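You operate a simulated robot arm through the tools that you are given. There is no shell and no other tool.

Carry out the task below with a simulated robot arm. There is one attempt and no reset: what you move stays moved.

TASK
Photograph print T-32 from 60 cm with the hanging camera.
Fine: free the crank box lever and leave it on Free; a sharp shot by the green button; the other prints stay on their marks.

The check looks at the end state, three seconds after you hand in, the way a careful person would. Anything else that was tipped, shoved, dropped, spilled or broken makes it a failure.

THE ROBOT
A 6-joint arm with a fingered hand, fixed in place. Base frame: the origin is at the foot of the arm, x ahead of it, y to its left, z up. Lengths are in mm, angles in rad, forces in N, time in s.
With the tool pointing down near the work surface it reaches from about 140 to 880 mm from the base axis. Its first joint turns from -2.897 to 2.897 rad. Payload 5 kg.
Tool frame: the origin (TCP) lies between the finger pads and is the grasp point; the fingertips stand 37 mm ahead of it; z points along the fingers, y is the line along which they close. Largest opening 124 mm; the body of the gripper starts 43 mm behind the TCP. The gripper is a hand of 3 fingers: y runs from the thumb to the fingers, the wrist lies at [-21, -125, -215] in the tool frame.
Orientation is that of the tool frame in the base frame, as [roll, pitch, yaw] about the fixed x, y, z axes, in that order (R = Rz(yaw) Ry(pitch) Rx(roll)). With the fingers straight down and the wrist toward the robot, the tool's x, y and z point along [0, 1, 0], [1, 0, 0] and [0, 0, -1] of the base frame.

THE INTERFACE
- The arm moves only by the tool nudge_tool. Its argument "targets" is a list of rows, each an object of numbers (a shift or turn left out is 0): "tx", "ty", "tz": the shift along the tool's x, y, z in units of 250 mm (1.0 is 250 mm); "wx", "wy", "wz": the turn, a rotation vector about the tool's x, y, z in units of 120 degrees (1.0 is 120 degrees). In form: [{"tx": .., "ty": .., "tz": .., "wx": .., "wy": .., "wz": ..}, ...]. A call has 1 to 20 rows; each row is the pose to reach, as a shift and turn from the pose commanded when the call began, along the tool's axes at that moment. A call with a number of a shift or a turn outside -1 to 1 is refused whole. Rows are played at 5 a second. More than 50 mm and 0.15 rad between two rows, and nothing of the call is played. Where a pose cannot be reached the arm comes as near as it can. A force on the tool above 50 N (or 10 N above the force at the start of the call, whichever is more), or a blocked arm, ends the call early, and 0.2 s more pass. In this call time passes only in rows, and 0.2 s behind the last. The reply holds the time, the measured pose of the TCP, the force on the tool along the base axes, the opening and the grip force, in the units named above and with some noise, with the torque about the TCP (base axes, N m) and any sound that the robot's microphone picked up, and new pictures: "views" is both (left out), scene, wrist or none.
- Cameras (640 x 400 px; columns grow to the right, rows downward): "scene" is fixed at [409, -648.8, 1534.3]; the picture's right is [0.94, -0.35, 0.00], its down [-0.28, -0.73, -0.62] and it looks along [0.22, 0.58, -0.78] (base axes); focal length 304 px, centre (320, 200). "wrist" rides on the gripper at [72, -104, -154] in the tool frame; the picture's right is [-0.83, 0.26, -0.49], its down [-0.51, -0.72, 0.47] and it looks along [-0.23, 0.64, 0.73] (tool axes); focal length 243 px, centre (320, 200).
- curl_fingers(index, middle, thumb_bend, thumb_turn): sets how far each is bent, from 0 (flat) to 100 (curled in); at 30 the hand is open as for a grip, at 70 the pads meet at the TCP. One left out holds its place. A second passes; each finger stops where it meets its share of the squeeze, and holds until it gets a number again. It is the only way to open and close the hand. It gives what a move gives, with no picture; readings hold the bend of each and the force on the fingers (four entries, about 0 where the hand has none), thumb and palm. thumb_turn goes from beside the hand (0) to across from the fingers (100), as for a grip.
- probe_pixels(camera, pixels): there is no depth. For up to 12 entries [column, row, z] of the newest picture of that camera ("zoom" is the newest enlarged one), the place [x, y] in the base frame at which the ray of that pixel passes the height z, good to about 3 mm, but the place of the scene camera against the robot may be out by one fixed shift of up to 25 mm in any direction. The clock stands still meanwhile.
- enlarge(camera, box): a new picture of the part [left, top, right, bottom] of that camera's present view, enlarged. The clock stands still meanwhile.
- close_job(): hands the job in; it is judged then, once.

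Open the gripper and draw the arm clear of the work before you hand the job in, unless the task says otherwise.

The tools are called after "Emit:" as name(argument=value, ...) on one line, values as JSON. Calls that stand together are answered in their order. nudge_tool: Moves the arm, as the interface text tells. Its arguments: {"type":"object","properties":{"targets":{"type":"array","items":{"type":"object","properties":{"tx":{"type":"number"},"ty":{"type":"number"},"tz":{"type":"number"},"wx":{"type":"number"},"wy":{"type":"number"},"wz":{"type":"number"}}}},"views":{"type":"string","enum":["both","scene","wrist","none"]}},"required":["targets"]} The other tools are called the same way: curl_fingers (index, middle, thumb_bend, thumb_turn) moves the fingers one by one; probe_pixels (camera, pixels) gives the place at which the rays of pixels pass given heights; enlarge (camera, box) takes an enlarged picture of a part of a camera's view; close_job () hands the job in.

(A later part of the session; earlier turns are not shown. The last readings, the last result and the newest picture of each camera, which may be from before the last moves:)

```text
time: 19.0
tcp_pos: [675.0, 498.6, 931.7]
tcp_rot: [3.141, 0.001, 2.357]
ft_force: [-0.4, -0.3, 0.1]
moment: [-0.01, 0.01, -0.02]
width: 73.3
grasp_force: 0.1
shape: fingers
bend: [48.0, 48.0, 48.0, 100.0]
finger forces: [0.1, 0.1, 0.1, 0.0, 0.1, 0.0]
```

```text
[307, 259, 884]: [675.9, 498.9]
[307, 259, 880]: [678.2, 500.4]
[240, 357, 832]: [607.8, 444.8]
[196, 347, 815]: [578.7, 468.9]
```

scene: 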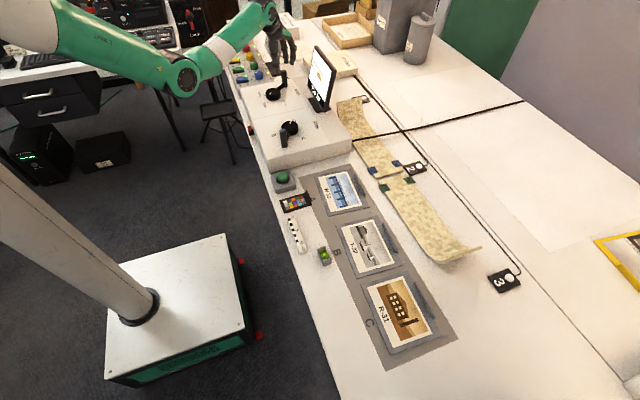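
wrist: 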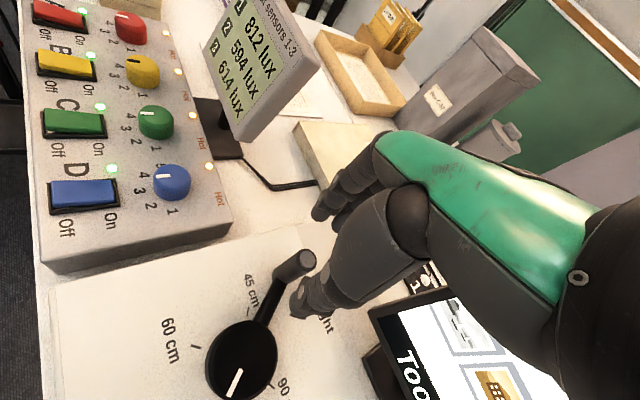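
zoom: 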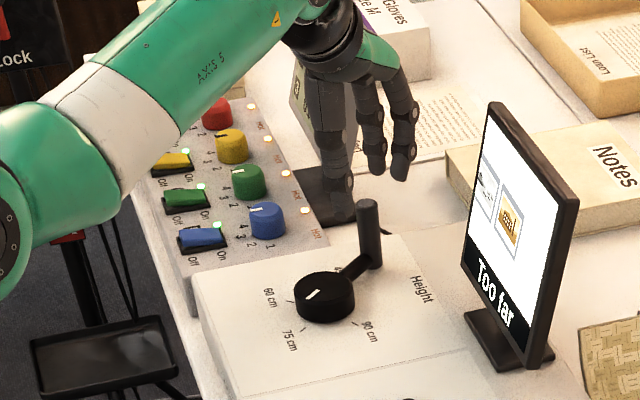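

The handle is directly under the TCP, at (676,499). I descend to z≈872 around it.

Emit:
nudge_tool(targets=[{"tz": 0.08}, {"tz": 0.16}, {"tz": 0.238}], views="both")

Emit:
enlarge(camera="wrist", box=[220, 140, 460, 340])

Emit:
enlarge(camera="scene", box=[200, 20, 344, 120])

```text
time: 19.8
tcp_pos: [674.2, 499.1, 874.9]
tcp_rot: [3.138, 0.0, 2.356]
ft_force: [0.0, 0.8, 6.7]
moment: [-0.24, 0.26, -0.02]
width: 74.8
grasp_force: 3.0
shape: fingers
bend: [48.0, 48.0, 48.0, 100.0]
finger forces: [0.1, 0.0, 0.0, 0.0, 6.7, 0.0]
```

scene: 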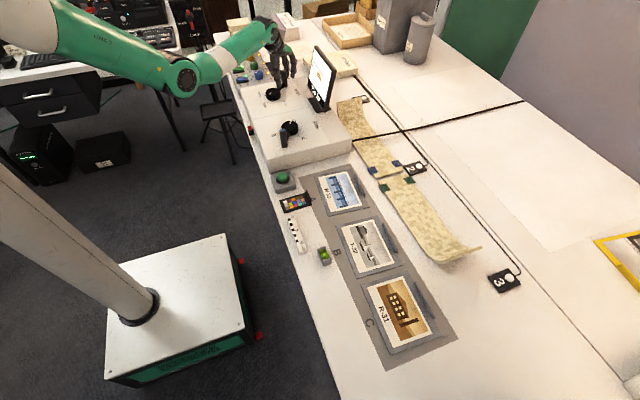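
wrist: 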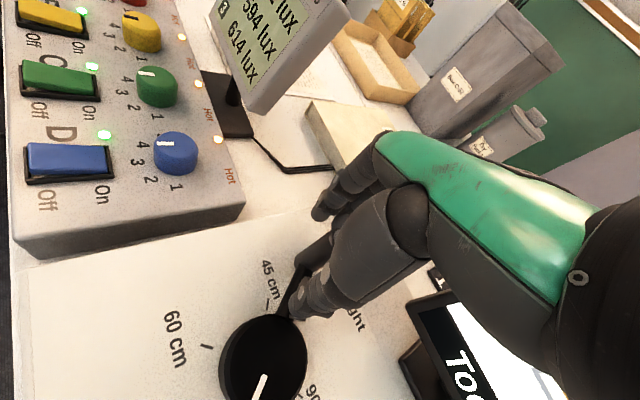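

```text
2.00 times, centred on (340, 240) of wrist
```

zoom: 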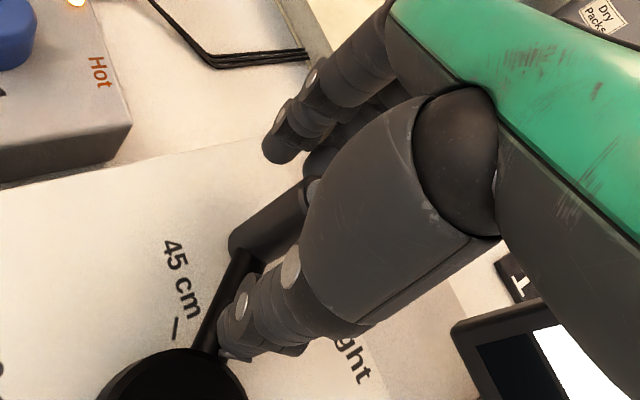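

```text
4.00 times, centred on (272, 70) of scene
```

zoom: 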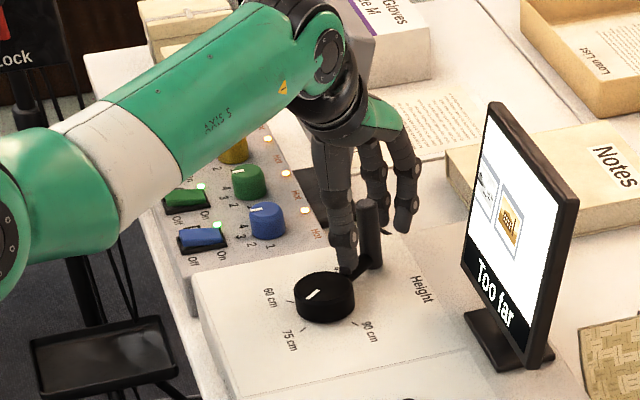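

The thumb tip is touching the crank arm (6.7 N). I lift 7 mm and then close on the handle.

Emit:
nudge_tool(targets=[{"tz": -0.03}], views="none")

Emit:
curl_fingers(index=66, middle=66, thumb_bend=66)

Emit:
nudge_tool(targets=[{"tz": 0}])

Emit:
enlarge(camera="wrist", box=[180, 180, 420, 380])

Emit:
enlarge(camera="scene", box=[220, 30, 340, 120])

```text
time: 20.2
tcp_pos: [674.5, 498.1, 878.7]
tcp_rot: [3.14, 0.0, 2.357]
ft_force: [-0.4, -0.2, -0.4]
moment: [0.0, 0.0, -0.01]
width: 73.8
grasp_force: 0.0
shape: fingers
bend: [48.0, 48.0, 48.0, 100.0]
finger forces: [0.0, 0.0, 0.1, 0.0, 0.0, 0.0]
```

```text
time: 21.2
tcp_pos: [675.0, 498.4, 880.3]
tcp_rot: [-3.14, -0.001, 2.356]
ft_force: [-1.0, 0.3, -1.8]
moment: [-0.01, 0.01, 0.03]
width: 24.0
grasp_force: 2.1
shape: fingers
bend: [64.0, 66.0, 64.0, 100.0]
finger forces: [1.3, 0.1, 0.1, 0.0, 2.3, 0.1]
```

```text
time: 21.6
tcp_pos: [674.8, 499.0, 880.1]
tcp_rot: [-3.141, 0.001, 2.356]
ft_force: [-1.0, 0.2, -1.8]
moment: [-0.02, 0.04, -0.03]
width: 24.1
grasp_force: 2.3
shape: fingers
bend: [65.0, 66.0, 64.0, 100.0]
finger forces: [1.2, 0.0, 0.0, 0.0, 2.4, 0.0]
```

scene: 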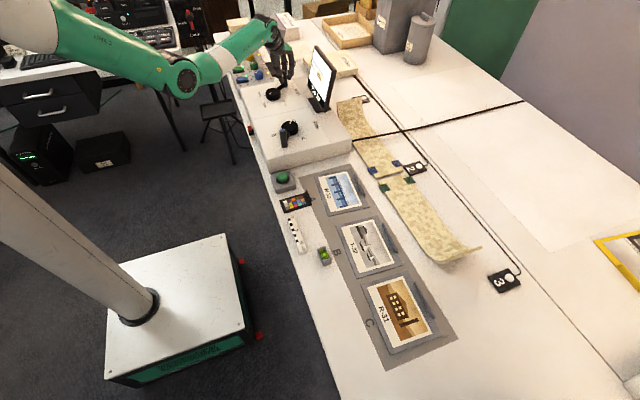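
wrist: 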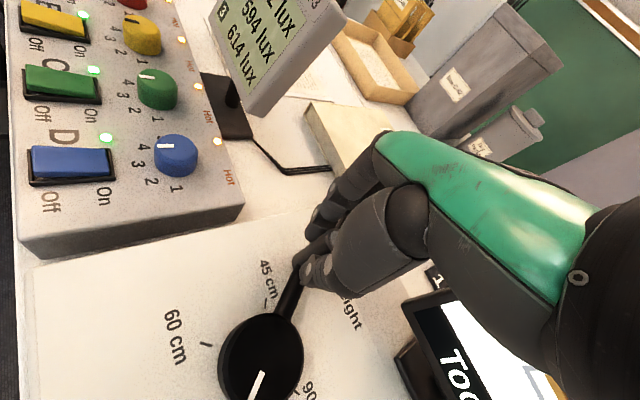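

```text
2.00 times, centred on (300, 280) of wrist
```

zoom: 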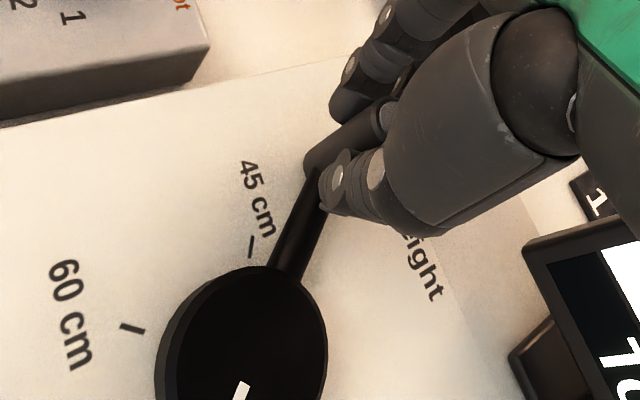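

```text
4.44 times, centred on (280, 75) of scene
```

zoom: 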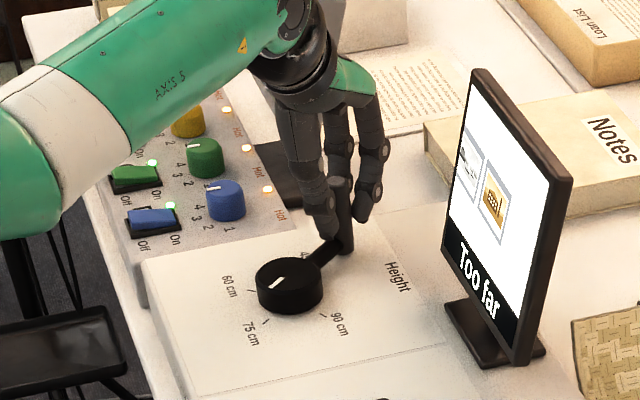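

The handle is held lightly by thumb and index at 24 mm. I squeeze a bit more for a firm hold.

Emit:
curl_fingers(index=75, middle=75, thumb_bend=75)

```text
time: 22.6
tcp_pos: [675.3, 499.0, 878.0]
tcp_rot: [-3.139, -0.001, 2.357]
ft_force: [4.7, 0.2, -10.1]
moment: [0.0, -0.04, 0.07]
width: 20.5
grasp_force: 17.2
shape: fingers
bend: [71.0, 67.0, 66.0, 100.0]
finger forces: [9.2, 9.3, 0.0, 0.1, 15.7, 0.1]
```

The grip is firm (17 N). I start turning the Height crank clockwise, about 20° along its arc, and check the response.

Emit:
nudge_tool(targets=[{"tx": -0.029, "ty": -0.004}, {"tx": -0.058, "ty": -0.01}, {"tx": -0.085, "ty": -0.019}, {"tx": -0.112, "ty": -0.029}])

Emit:
enlarge(camera="scene", box=[220, 30, 340, 120])

Emit:
enlarge(camera="wrist", box=[180, 180, 420, 380])

```text
time: 23.6
tcp_pos: [690.3, 474.2, 879.1]
tcp_rot: [-3.141, 0.0, 2.356]
ft_force: [-2.8, 2.9, -3.7]
moment: [0.06, 0.1, -0.07]
width: 20.5
grasp_force: 17.6
shape: fingers
bend: [71.0, 72.0, 68.0, 100.0]
finger forces: [12.2, 6.6, 0.1, 0.1, 16.5, 0.1]
```

scene: 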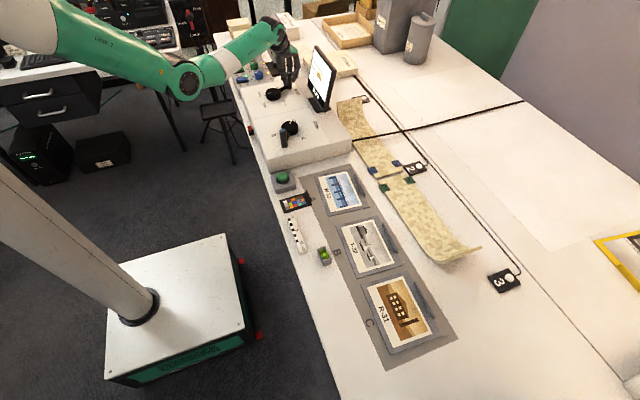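
wrist: 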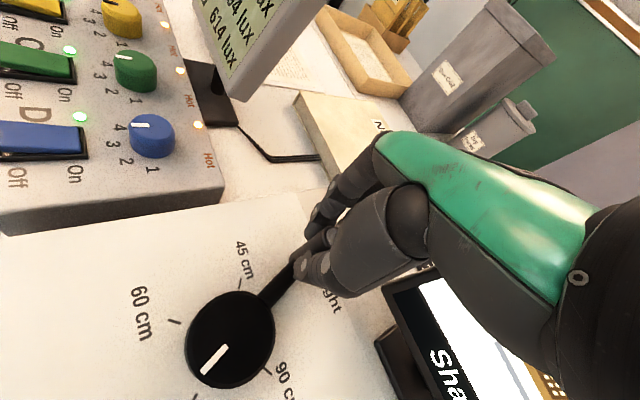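

```text
4.44 times, centred on (280, 75) of scene
```

zoom: 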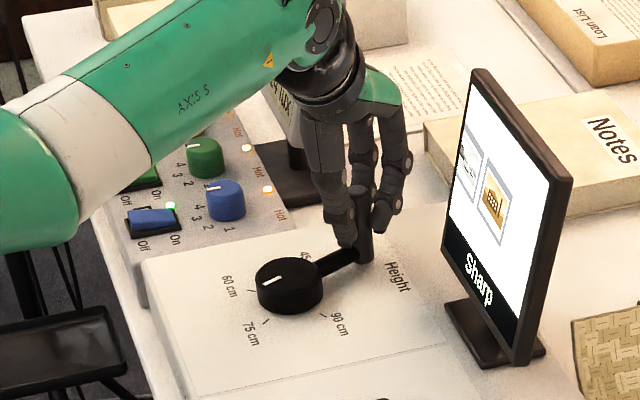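

```text
2.00 times, centred on (300, 280) of wrist
```

zoom: 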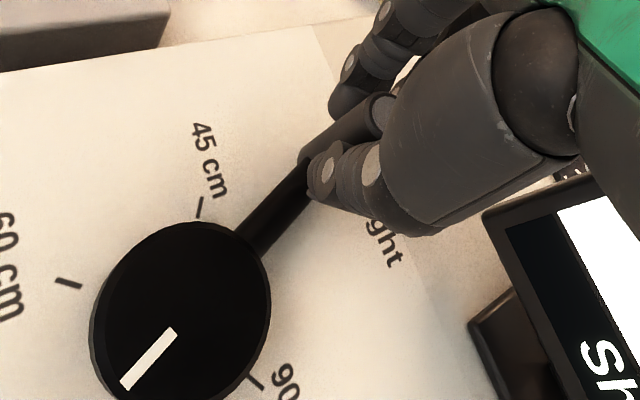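

The crank follows and the screen now reads "sharp", with the pointer between 75 and 60 cm. I keep turning toward the 60 cm tick.

Emit:
nudge_tool(targets=[{"tx": -0.025, "ty": -0.0135}, {"tx": -0.0495, "ty": -0.0286}, {"tx": -0.072, "ty": -0.046}, {"tx": -0.093, "ty": -0.065}, {"tx": -0.1125, "ty": -0.0865}, {"tx": -0.13, "ty": -0.109}, {"tx": -0.145, "ty": -0.133}, {"tx": -0.158, "ty": -0.158}])

Emit:
enlarge(camera="scene", box=[220, 30, 340, 120])

Emit:
enlarge(camera="wrist", box=[60, 180, 300, 380])

```text
time: 25.4
tcp_pos: [691.1, 417.6, 879.1]
tcp_rot: [3.141, 0.002, 2.355]
ft_force: [7.9, 3.7, 2.9]
moment: [0.22, -0.26, -0.2]
width: 23.2
grasp_force: 8.5
shape: fingers
bend: [72.0, 74.0, 73.0, 100.0]
finger forces: [13.1, 0.1, 0.0, 0.0, 5.6, 0.1]
```

scene: 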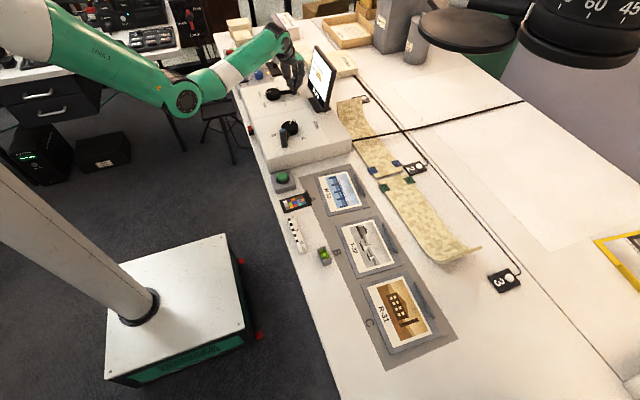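
wrist: 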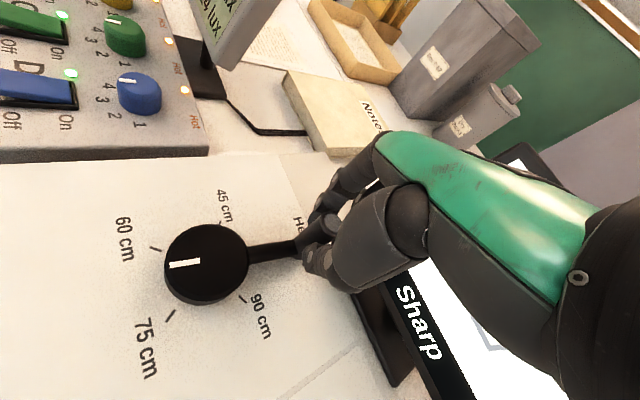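

```text
4.44 times, centred on (280, 75) of scene
```

zoom: 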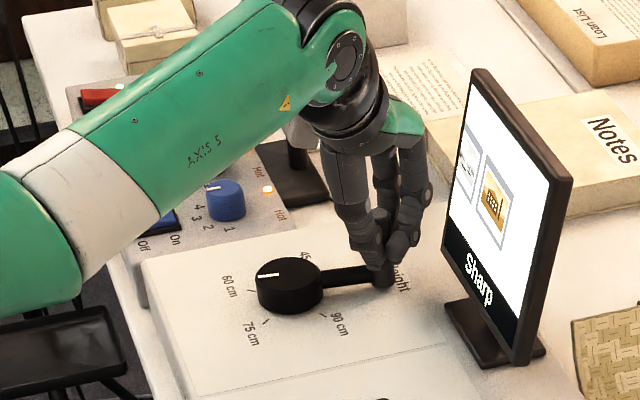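

```text
2.00 times, centred on (180, 280) of wrist
```

zoom: 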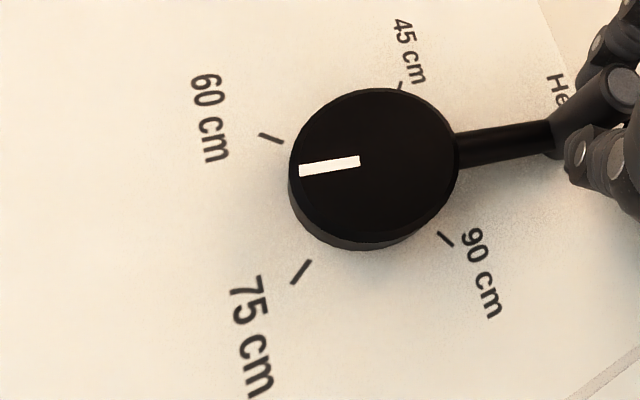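

The camera now appears at the top right of the scene with a ring scale "60 45", and the screen still says "sharp". The pointer is just short of the 60 cm tick, so I measure the angle.

Emit:
probe_pixels(camera="wrist", pixels=[[170, 265, 832], [200, 260, 832], [208, 260, 832], [155, 249, 815], [170, 316, 815], [241, 299, 815], [220, 223, 815]])

Emit:
enlarge(camera="scene", box=[400, 0, 640, 120])

```text
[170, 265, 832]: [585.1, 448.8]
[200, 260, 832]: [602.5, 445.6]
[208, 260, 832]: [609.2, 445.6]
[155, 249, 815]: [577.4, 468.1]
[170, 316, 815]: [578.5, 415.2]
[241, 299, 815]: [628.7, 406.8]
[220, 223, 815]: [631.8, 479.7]
```

```text
2.67 times, centred on (520, 60) of scene
```

zoom: 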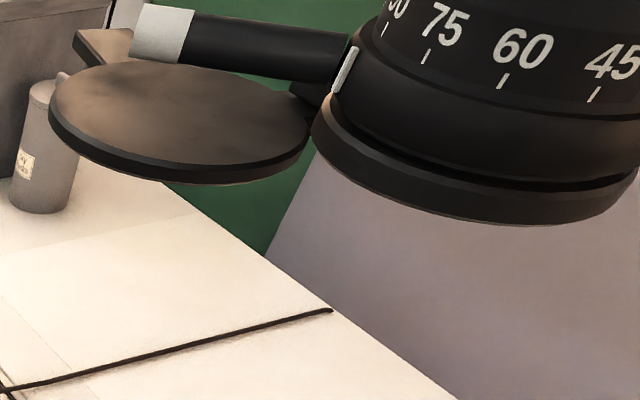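

The pointer is at about 172° and the 60 cm tick at about 148°, so roughly 24° remains. The handle has slid toward the index finger in my grip, so I open slightly to re-centre.

Emit:
curl_fingers(index=54, middle=54, thumb_bend=54)

Emit:
nudge_tool(targets=[{"tz": -0.02}])

Emit:
enlarge(camera="wrist", box=[180, 180, 420, 380])

Emit:
enlarge(camera="scene", box=[240, 40, 340, 110])

```text
time: 26.4
tcp_pos: [690.4, 417.9, 878.0]
tcp_rot: [3.141, 0.0, 2.356]
ft_force: [-0.3, 0.1, 0.1]
moment: [-0.01, 0.01, -0.01]
width: 55.1
grasp_force: 0.0
shape: fingers
bend: [54.0, 54.0, 54.0, 100.0]
finger forces: [0.0, 0.0, 0.0, 0.0, 0.0, 0.0]
```

```text
time: 26.8
tcp_pos: [691.0, 417.3, 884.5]
tcp_rot: [-3.141, 0.001, 2.356]
ft_force: [0.2, 0.5, -0.3]
moment: [0.01, -0.01, 0.02]
width: 55.0
grasp_force: 0.0
shape: fingers
bend: [54.0, 54.0, 54.0, 100.0]
finger forces: [0.2, 0.0, 0.0, 0.0, 0.1, 0.0]
```

scene: 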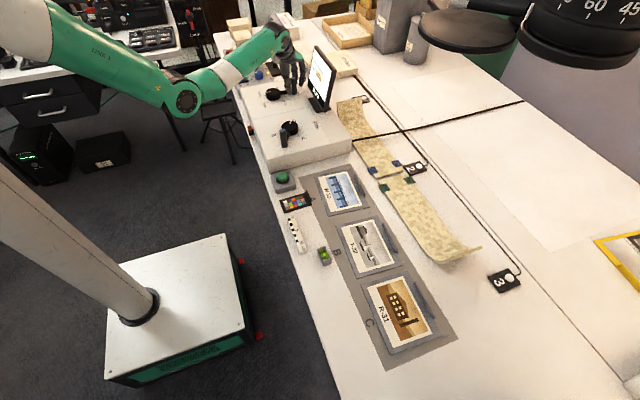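
wrist: 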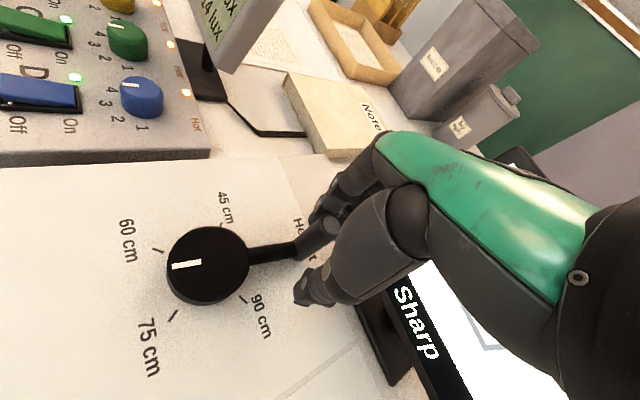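

```text
2.00 times, centred on (300, 280) of wrist
```

zoom: 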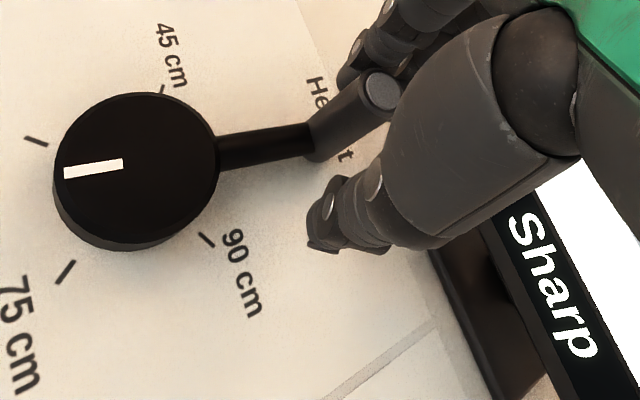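

```text
5.71 times, centred on (290, 75) of scene
```

zoom: 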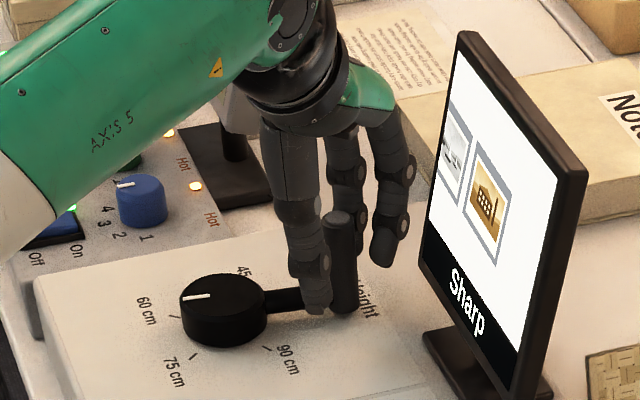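

The handle top is visible at wrist (330,225); I probe it to re-centre.

Emit:
probe_pixels(camera="wrist", pixels=[[330.5, 225.5, 884], [172, 266, 832], [201, 263, 832], [208.5, 265, 832], [159, 250, 815], [173, 315, 815]])

```text
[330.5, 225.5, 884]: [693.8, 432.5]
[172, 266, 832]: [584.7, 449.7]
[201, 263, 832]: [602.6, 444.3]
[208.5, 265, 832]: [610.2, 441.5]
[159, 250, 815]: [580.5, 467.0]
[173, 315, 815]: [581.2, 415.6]
```

The handle is at (693.8,432.5), i.e. -9.4°. I re-centre on it and regrip.

Emit:
nudge_tool(targets=[{"tx": 0.017, "ty": 0.025}, {"tx": 0.035, "ty": 0.051}, {"tx": 0.035, "ty": 0.051, "tz": 0.022}], views="none")

Emit:
curl_fingers(index=80, middle=80, thumb_bend=75)

```text
time: 27.6
tcp_pos: [692.9, 433.4, 877.3]
tcp_rot: [-3.14, 0.0, 2.356]
ft_force: [-0.1, -0.9, 0.0]
moment: [0.03, 0.01, 0.01]
width: 55.4
grasp_force: 0.2
shape: fingers
bend: [54.0, 54.0, 54.0, 100.0]
finger forces: [0.0, 0.0, 0.0, 0.1, 0.0, 0.0]
```

```text
time: 28.6
tcp_pos: [693.9, 433.5, 877.2]
tcp_rot: [-3.14, -0.001, 2.357]
ft_force: [5.7, 1.9, -8.9]
moment: [-0.02, -0.12, 0.02]
width: 19.5
grasp_force: 17.4
shape: fingers
bend: [71.0, 67.0, 66.0, 100.0]
finger forces: [8.5, 10.7, 0.0, 0.0, 15.7, 0.0]
```

With the handle re-gripped by all three fingers (17 N), I turn to about -30°, close to the 60 cm tick.

Emit:
nudge_tool(targets=[{"tx": -0.01, "ty": -0.016}, {"tx": -0.02, "ty": -0.032}, {"tx": -0.029, "ty": -0.05}, {"tx": -0.037, "ty": -0.0685}, {"tx": -0.044, "ty": -0.087}, {"tx": -0.05, "ty": -0.106}])

Emit:
enlarge(camera="wrist", box=[100, 180, 340, 380])

Emit:
enlarge(camera="scene", box=[240, 40, 340, 110])

```text
time: 30.0
tcp_pos: [684.1, 404.5, 878.8]
tcp_rot: [-3.142, 0.002, 2.355]
ft_force: [21.4, -4.4, -12.8]
moment: [-0.07, -0.62, -0.23]
width: 18.7
grasp_force: 23.1
shape: fingers
bend: [71.0, 67.0, 68.0, 100.0]
finger forces: [10.6, 24.3, 0.1, 0.1, 10.7, 0.0]
```

scene: 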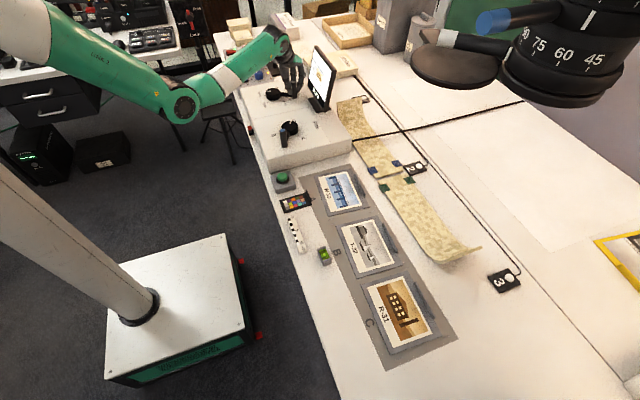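
wrist: 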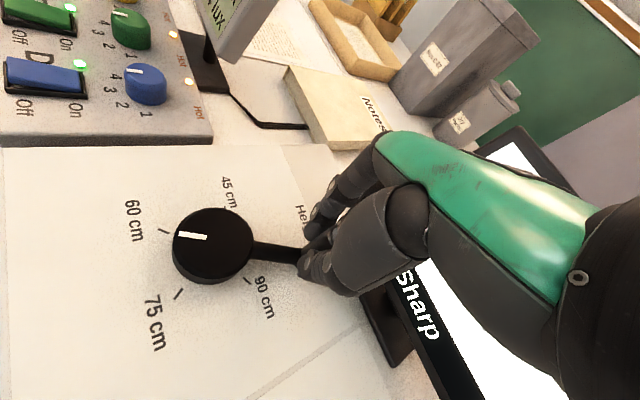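

```text
2.00 times, centred on (220, 280) of wrist
```

zoom: 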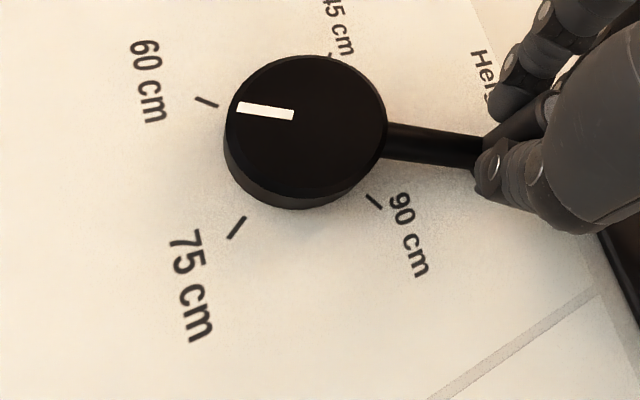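

```text
5.71 times, centred on (290, 75) of scene
```

zoom: 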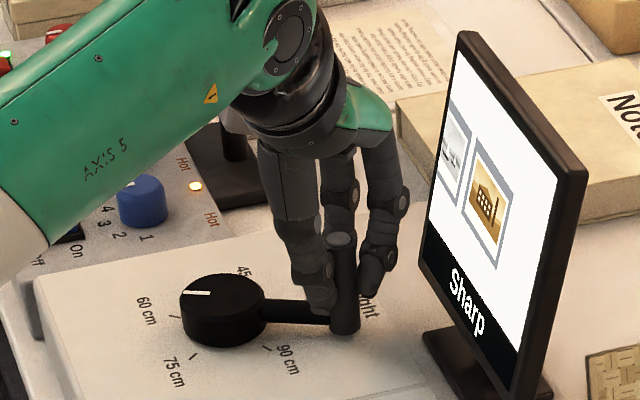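

The force rose to 21 N along x, and the pointer (zoom (238,107)) is close to but not on the 60 cm tick (207,102). I measure.

Emit:
probe_pixels(camera="wrist", pixels=[[179, 233.5, 832], [207, 237.5, 832], [163.5, 231, 815], [178.5, 294, 815], [247.5, 281, 815]])

Emit:
enlarge(camera="scene", box=[400, 0, 640, 120])

```text
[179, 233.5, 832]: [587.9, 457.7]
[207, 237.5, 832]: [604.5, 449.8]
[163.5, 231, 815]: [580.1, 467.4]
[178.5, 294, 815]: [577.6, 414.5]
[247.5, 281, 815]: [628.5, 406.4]
```

```text
2.67 times, centred on (520, 60) of scene
```

zoom: 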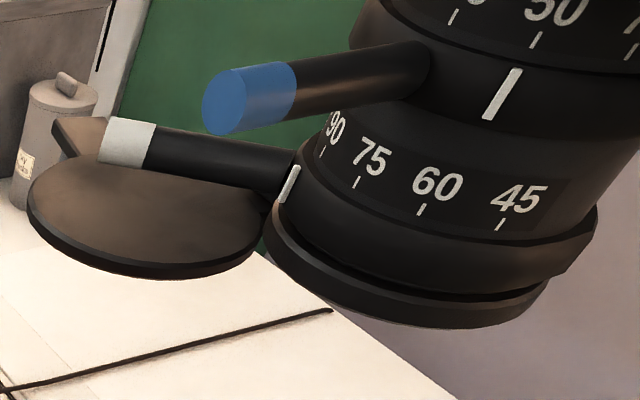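

The pointer is at 154.5° and the 60 cm tick at about 147.4°, so 7° remains with the handle slightly lagging the hand. I continue in small increments.

Emit:
nudge_tool(targets=[{"tx": -0.002, "ty": -0.011}, {"tx": -0.005, "ty": -0.022}, {"tx": -0.007, "ty": -0.034}])

Emit:
enlarge(camera="wrist", box=[100, 180, 340, 380])

```text
time: 30.8
tcp_pos: [679.6, 397.8, 878.4]
tcp_rot: [3.141, 0.001, 2.354]
ft_force: [29.3, -8.6, -9.0]
moment: [-0.22, -0.89, -0.34]
width: 17.8
grasp_force: 27.5
shape: fingers
bend: [71.0, 67.0, 69.0, 100.0]
finger forces: [12.1, 33.3, 0.0, 0.0, 10.0, 0.0]
```

scene: 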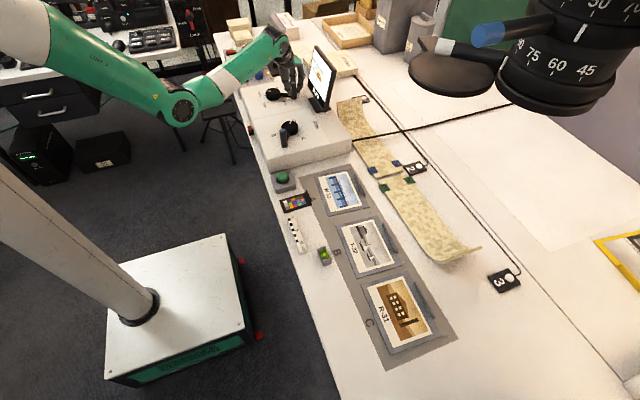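
wrist: 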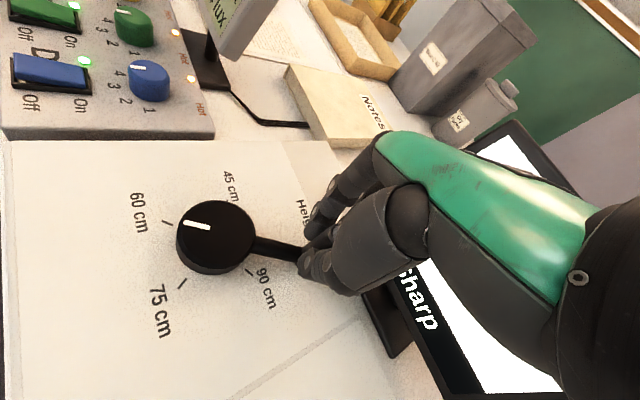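

```text
2.00 times, centred on (220, 280) of wrist
```

zoom: 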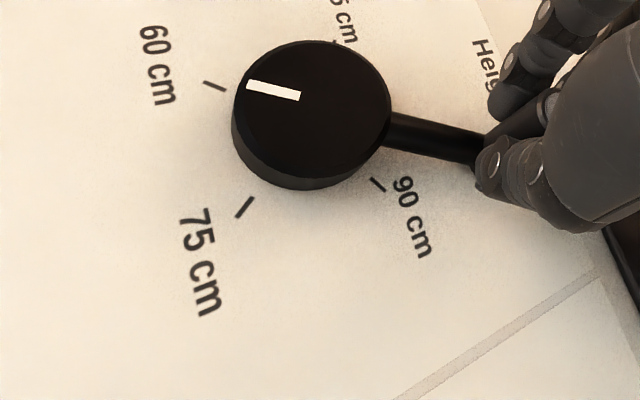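

Emit:
probe_pixels(camera="wrist", pixels=[[183.5, 223, 832], [210, 228.5, 832], [167, 222.5, 815], [182, 284, 815], [249, 272, 815], [164, 221, 815], [170, 224, 815]])

```text
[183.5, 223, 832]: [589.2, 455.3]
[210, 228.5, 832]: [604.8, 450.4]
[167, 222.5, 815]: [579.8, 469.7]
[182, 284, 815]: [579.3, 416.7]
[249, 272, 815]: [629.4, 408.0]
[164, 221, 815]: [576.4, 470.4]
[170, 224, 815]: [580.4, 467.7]
```

The readings are noisy, so I take a tighter enlargement of the dial to compare pointer and tick directly.

Emit:
enlarge(camera="wrist", box=[150, 190, 270, 290])

```text
4.00 times, centred on (210, 240) of wrist
```

zoom: 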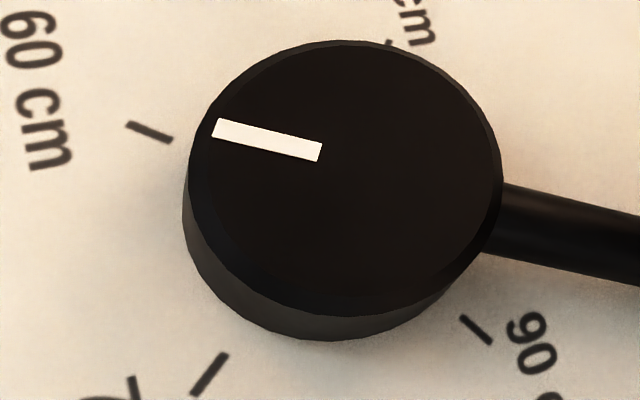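

With better pixels, the tick circle fits 60/75/90 at 140°/220°/300°, and the pointer is at about 151°, so 11° remains. The load is mainly radial, so I bias the motion slightly outward while turning.

Emit:
nudge_tool(targets=[{"tx": -0.008, "ty": -0.01}, {"tx": -0.014, "ty": -0.024}, {"tx": -0.02, "ty": -0.039}, {"tx": -0.0255, "ty": -0.054}])

Emit:
enlarge(camera="wrist", box=[150, 180, 270, 280])

Emit:
enlarge(camera="scene", box=[240, 40, 340, 110])

```text
time: 31.8
tcp_pos: [673.4, 384.7, 876.8]
tcp_rot: [-3.139, -0.002, 2.356]
ft_force: [17.5, -3.5, -6.1]
moment: [0.01, -0.47, -0.28]
width: 17.5
grasp_force: 25.7
shape: fingers
bend: [71.0, 68.0, 69.0, 99.0]
finger forces: [14.0, 23.5, 0.0, 0.0, 14.0, 0.0]
```

scene: 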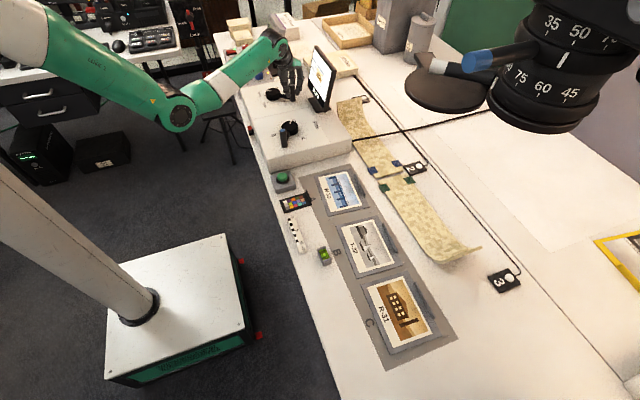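
wrist: 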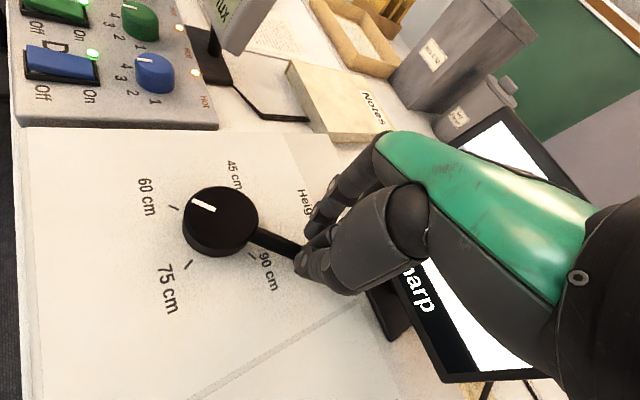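

```text
4.00 times, centred on (210, 230) of wrist
```

zoom: 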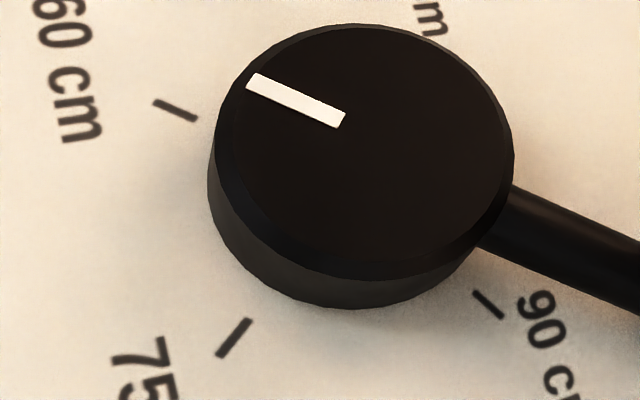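

```text
5.71 times, centred on (290, 75) of scene
```

zoom: 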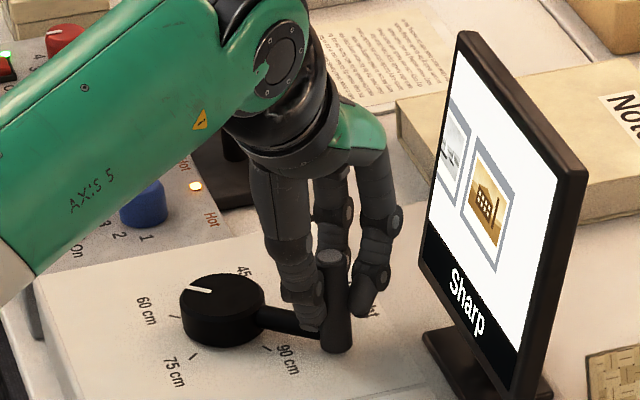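

The pointer now works out to 139.4° against the 60 cm tick at 140.0°, and the screen says "Sharp". I release the handle and recheck.

Emit:
curl_fingers(index=52, middle=52, thumb_bend=52)

Emit:
nudge_tool(targets=[{"tz": 0}])

Emit:
enlarge(camera="wrist", box=[150, 180, 270, 280])

Emit:
enlarge(camera="wrist", box=[200, 160, 440, 360])

```text
time: 32.8
tcp_pos: [673.4, 384.5, 878.3]
tcp_rot: [-3.141, -0.001, 2.355]
ft_force: [0.0, -0.2, 0.1]
moment: [0.02, -0.04, 0.01]
width: 60.5
grasp_force: 0.0
shape: fingers
bend: [52.0, 52.0, 52.0, 100.0]
finger forces: [0.0, 0.0, 0.1, 0.0, 0.0, 0.0]
```

```text
time: 33.2
tcp_pos: [672.2, 384.2, 878.4]
tcp_rot: [-3.141, 0.0, 2.354]
ft_force: [0.3, 0.5, -0.2]
moment: [0.01, -0.01, 0.03]
width: 60.8
grasp_force: 0.1
shape: fingers
bend: [52.0, 52.0, 52.0, 100.0]
finger forces: [0.0, 0.1, 0.1, 0.0, 0.1, 0.0]
```

scene: 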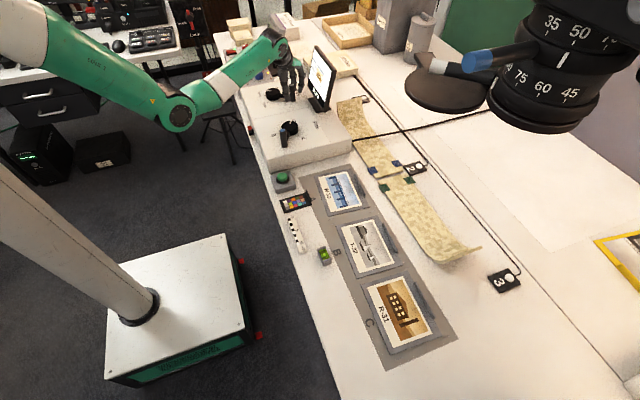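
wrist: 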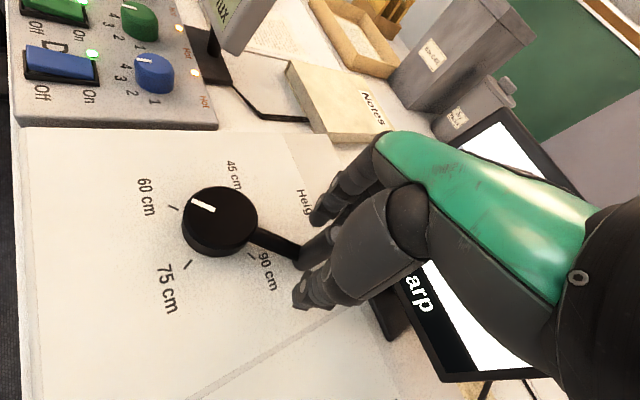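

```text
4.00 times, centred on (210, 230) of wrist
```

zoom: 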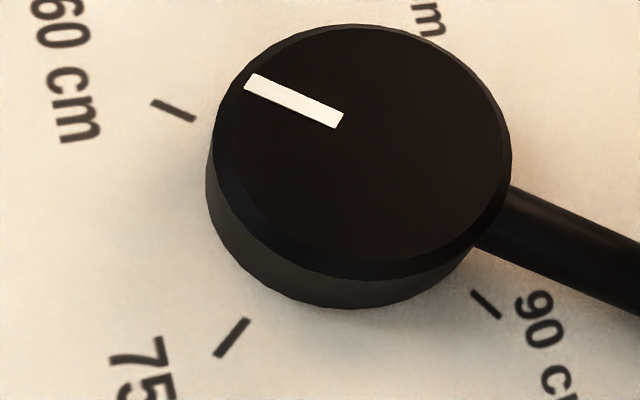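

```text
2.00 times, centred on (320, 260) of wrist
```

zoom: 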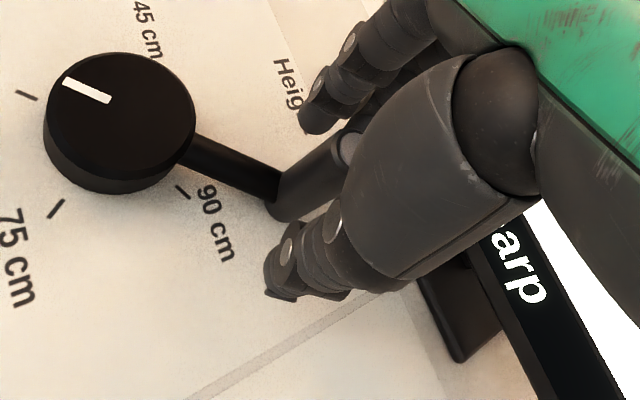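

Released, the Height pointer stays on 60 cm. I lift straight up, then back away from the screen.

Emit:
nudge_tool(targets=[{"tz": -0.16}, {"tz": -0.32}, {"tz": -0.48}, {"tz": -0.6}, {"tz": -0.68, "ty": -0.14}, {"tz": -0.72, "ty": -0.3}], views="none")

Emit:
nudge_tool(targets=[{"wz": 0.0625}, {"wz": 0.125}, {"wz": 0.1875}, {"wz": 0.25}, {"wz": 0.3125}, {"wz": 0.375}, {"wz": 0.4375}, {"wz": 0.5}, {"wz": 0.5625}, {"wz": 0.625}, {"wz": 0.6875}, {"wz": 0.75}])

```text
time: 34.6
tcp_pos: [620.0, 331.4, 1057.4]
tcp_rot: [-3.139, -0.001, 2.357]
ft_force: [1.1, 1.0, 0.3]
moment: [-0.04, 0.01, 0.01]
width: 61.0
grasp_force: 0.0
shape: fingers
bend: [52.0, 52.0, 52.0, 100.0]
finger forces: [0.0, 0.1, 0.0, 0.0, 0.0, 0.1]
```

```text
time: 37.2
tcp_pos: [623.3, 331.0, 1056.5]
tcp_rot: [3.14, -0.003, 0.785]
ft_force: [-0.5, -0.1, -0.2]
moment: [0.01, 0.0, 0.05]
width: 61.0
grasp_force: 0.2
shape: fingers
bend: [52.0, 52.0, 52.0, 100.0]
finger forces: [0.1, 0.0, 0.1, 0.0, 0.0, 0.0]
out of reach, approached as far as the arm can: row 12
```

scene: 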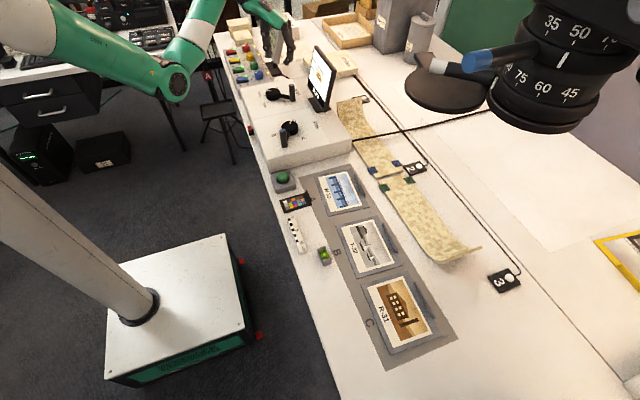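
wrist: 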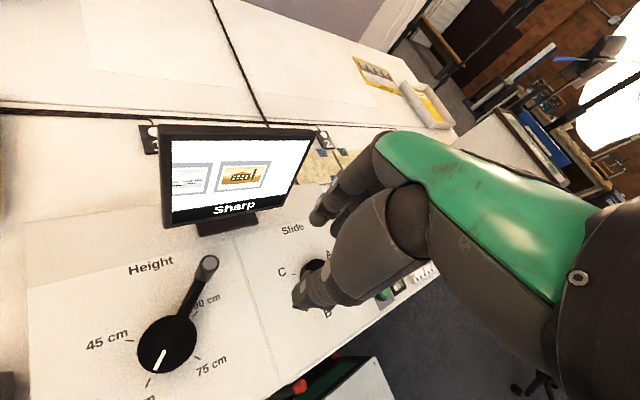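

The yaw of 45° was reached to within a hair. I move toward the Slide crank, staying high.

Emit:
nudge_tool(targets=[{"tx": -0.14, "ty": 0.05}, {"tx": -0.28, "ty": 0.1}, {"tx": -0.42, "ty": 0.15}, {"tx": -0.56, "ty": 0.2}, {"tx": -0.698, "ty": 0.25}])

Emit:
enlarge(camera="wrist", box=[180, 160, 420, 360])

```text
time: 38.4
tcp_pos: [560.7, 155.6, 1026.4]
tcp_rot: [3.133, -0.007, 0.791]
ft_force: [0.3, -0.5, 0.2]
moment: [0.01, 0.02, 0.0]
width: 61.1
grasp_force: 0.1
shape: fingers
bend: [52.0, 52.0, 52.0, 100.0]
finger forces: [0.0, 0.0, 0.0, 0.0, 0.0, 0.0]
out of reach, approached as far as the arm can: row 1, 2, 3, 4, 5
```

scene: 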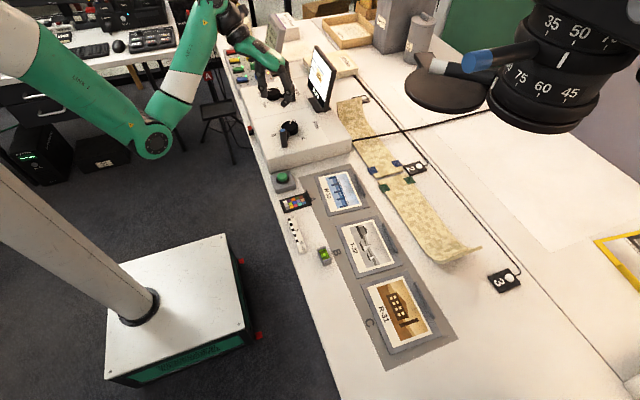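
wrist: 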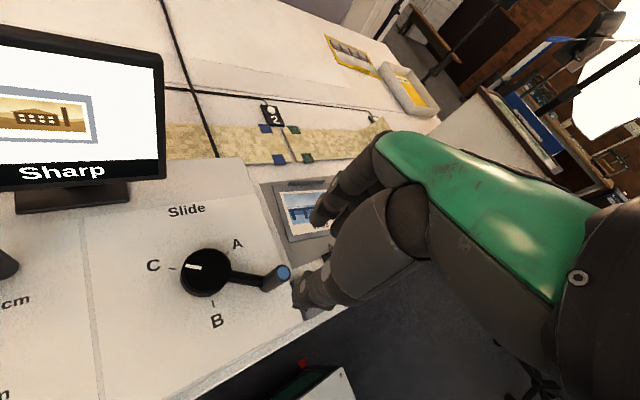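

```text
2.00 times, centred on (300, 260) of wrist
```

zoom: 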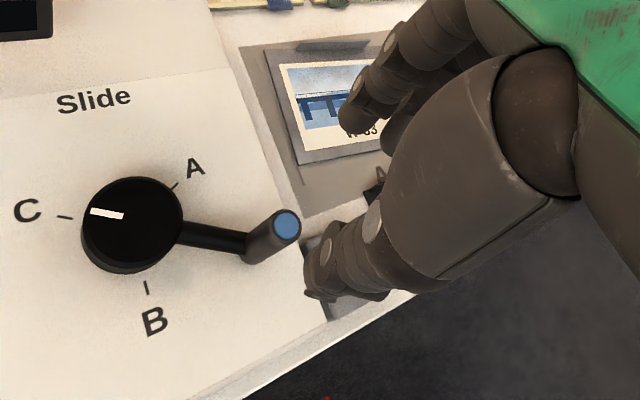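

The arm is at a limit with this yaw: the pose reads "out of reach" and z sagged to 1026. I turn the yaw back by about 22° for more freedom.

Emit:
nudge_tool(targets=[{"wz": -0.0625}, {"wz": -0.125}, {"wz": -0.1875}])

Emit:
enlarge(camera="wrist", box=[180, 160, 420, 360])

```text
time: 39.2
tcp_pos: [561.2, 154.9, 1025.2]
tcp_rot: [3.14, 0.001, 1.18]
ft_force: [-0.5, 0.1, -0.7]
moment: [0.03, 0.01, -0.01]
width: 61.1
grasp_force: 0.0
shape: fingers
bend: [52.0, 52.0, 52.0, 100.0]
finger forces: [0.0, 0.0, 0.0, 0.1, 0.1, 0.0]
```

scene: 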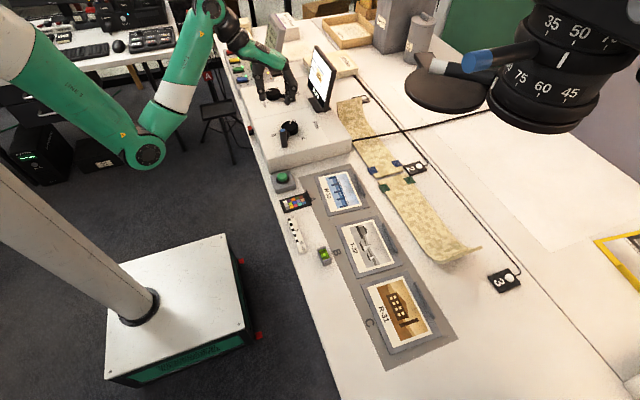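
wrist: 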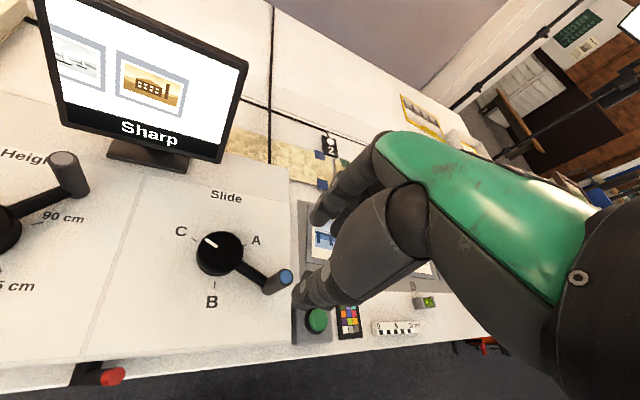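

```text
2.00 times, centred on (300, 260) of wrist
```

zoom: 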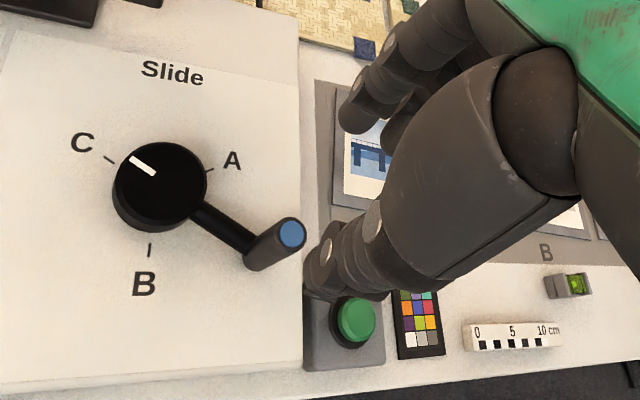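

This pose is reachable (yaw 1.18). I probe the blue-topped handle (286,276) and the Slide knob (221,251).

Emit:
probe_pixels(camera="wrist", pixels=[[286, 276.5, 884], [286, 276.5, 876], [221, 251, 832], [221, 251, 822], [205, 239, 815], [256, 240, 815], [215, 285, 815]])

Emit:
enlarge(camera="wrist", box=[160, 210, 280, 310])

```text
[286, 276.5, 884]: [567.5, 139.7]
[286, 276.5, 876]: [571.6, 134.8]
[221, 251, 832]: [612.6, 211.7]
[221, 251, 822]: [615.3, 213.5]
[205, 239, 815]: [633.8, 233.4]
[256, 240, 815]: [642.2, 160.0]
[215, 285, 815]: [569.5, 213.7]
```

```text
4.00 times, centred on (220, 260) of wrist
```

zoom: 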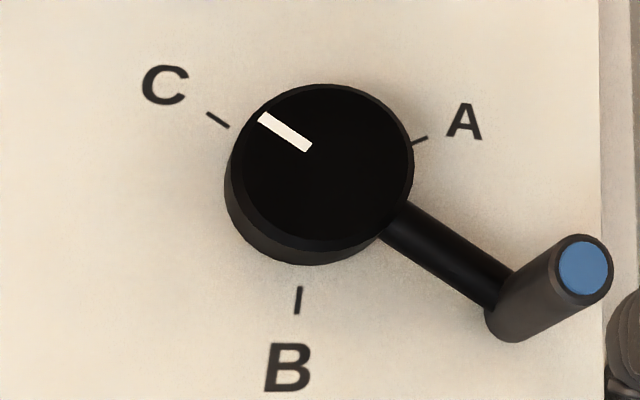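

The fit puts the Slide ticks at C≈60°, B≈180°, A≈-60°, with the knob axis at about (611,211.5) and the handle at about (569.5,139.5). I centre over the handle and go down to z≈935.

Emit:
nudge_tool(targets=[{"tx": -0.044, "ty": 0.054}, {"tx": -0.044, "ty": 0.054, "tz": 0.12}, {"tx": -0.044, "ty": 0.054, "tz": 0.24}, {"tx": -0.044, "ty": 0.054, "tz": 0.36}])

Emit:
enlarge(camera="wrist", box=[200, 160, 440, 360])

Emit:
enlarge(camera="scene", box=[240, 60, 360, 160])

```text
time: 40.2
tcp_pos: [569.1, 141.4, 937.7]
tcp_rot: [-3.141, -0.001, 1.178]
ft_force: [0.1, -0.1, 0.2]
moment: [-0.02, -0.01, 0.0]
width: 61.1
grasp_force: 0.1
shape: fingers
bend: [52.0, 52.0, 52.0, 100.0]
finger forces: [0.1, 0.0, 0.0, 0.0, 0.0, 0.1]
```

scene: 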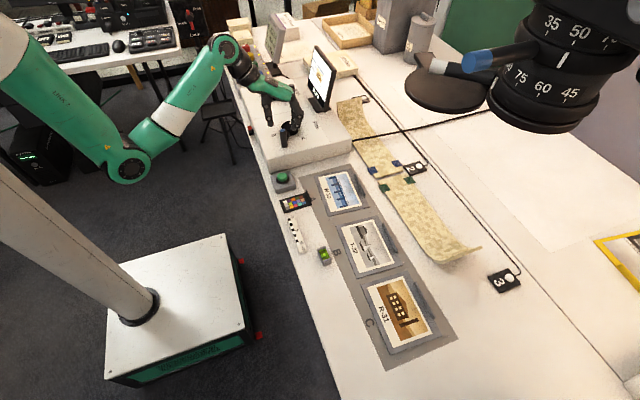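
wrist: 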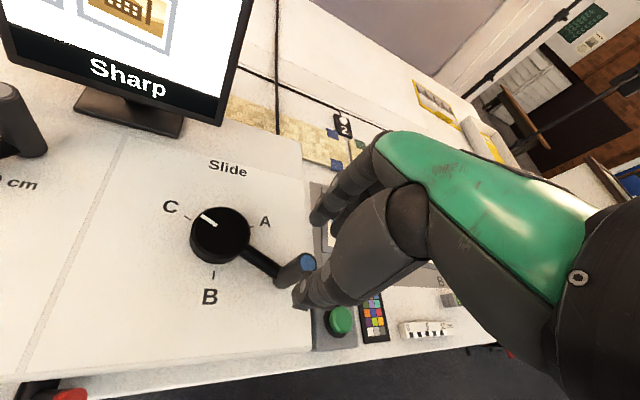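

```text
2.00 times, centred on (320, 260) of wrist
```

zoom: 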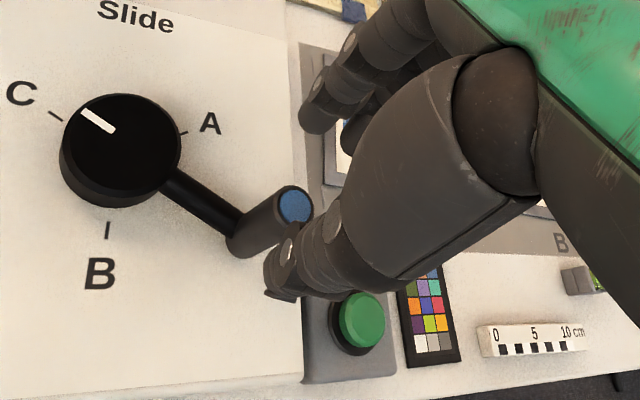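

```text
4.00 times, centred on (300, 110) of scene
```

zoom: 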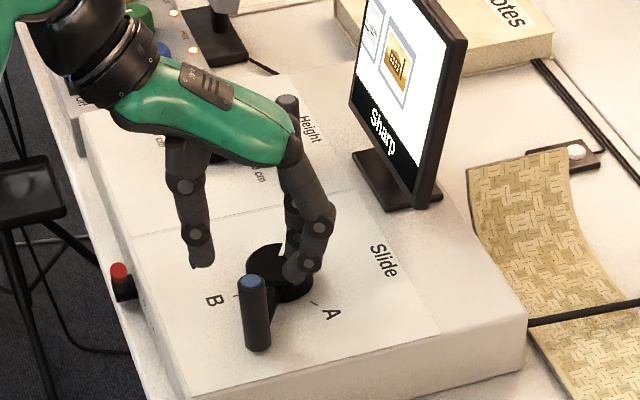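

I verify the blue handle top from here at (307,263).

Emit:
probe_pixels(camera="wrist", pixels=[[307, 263, 884], [307, 263, 878]])

```text
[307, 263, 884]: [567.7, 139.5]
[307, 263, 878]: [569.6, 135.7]
```

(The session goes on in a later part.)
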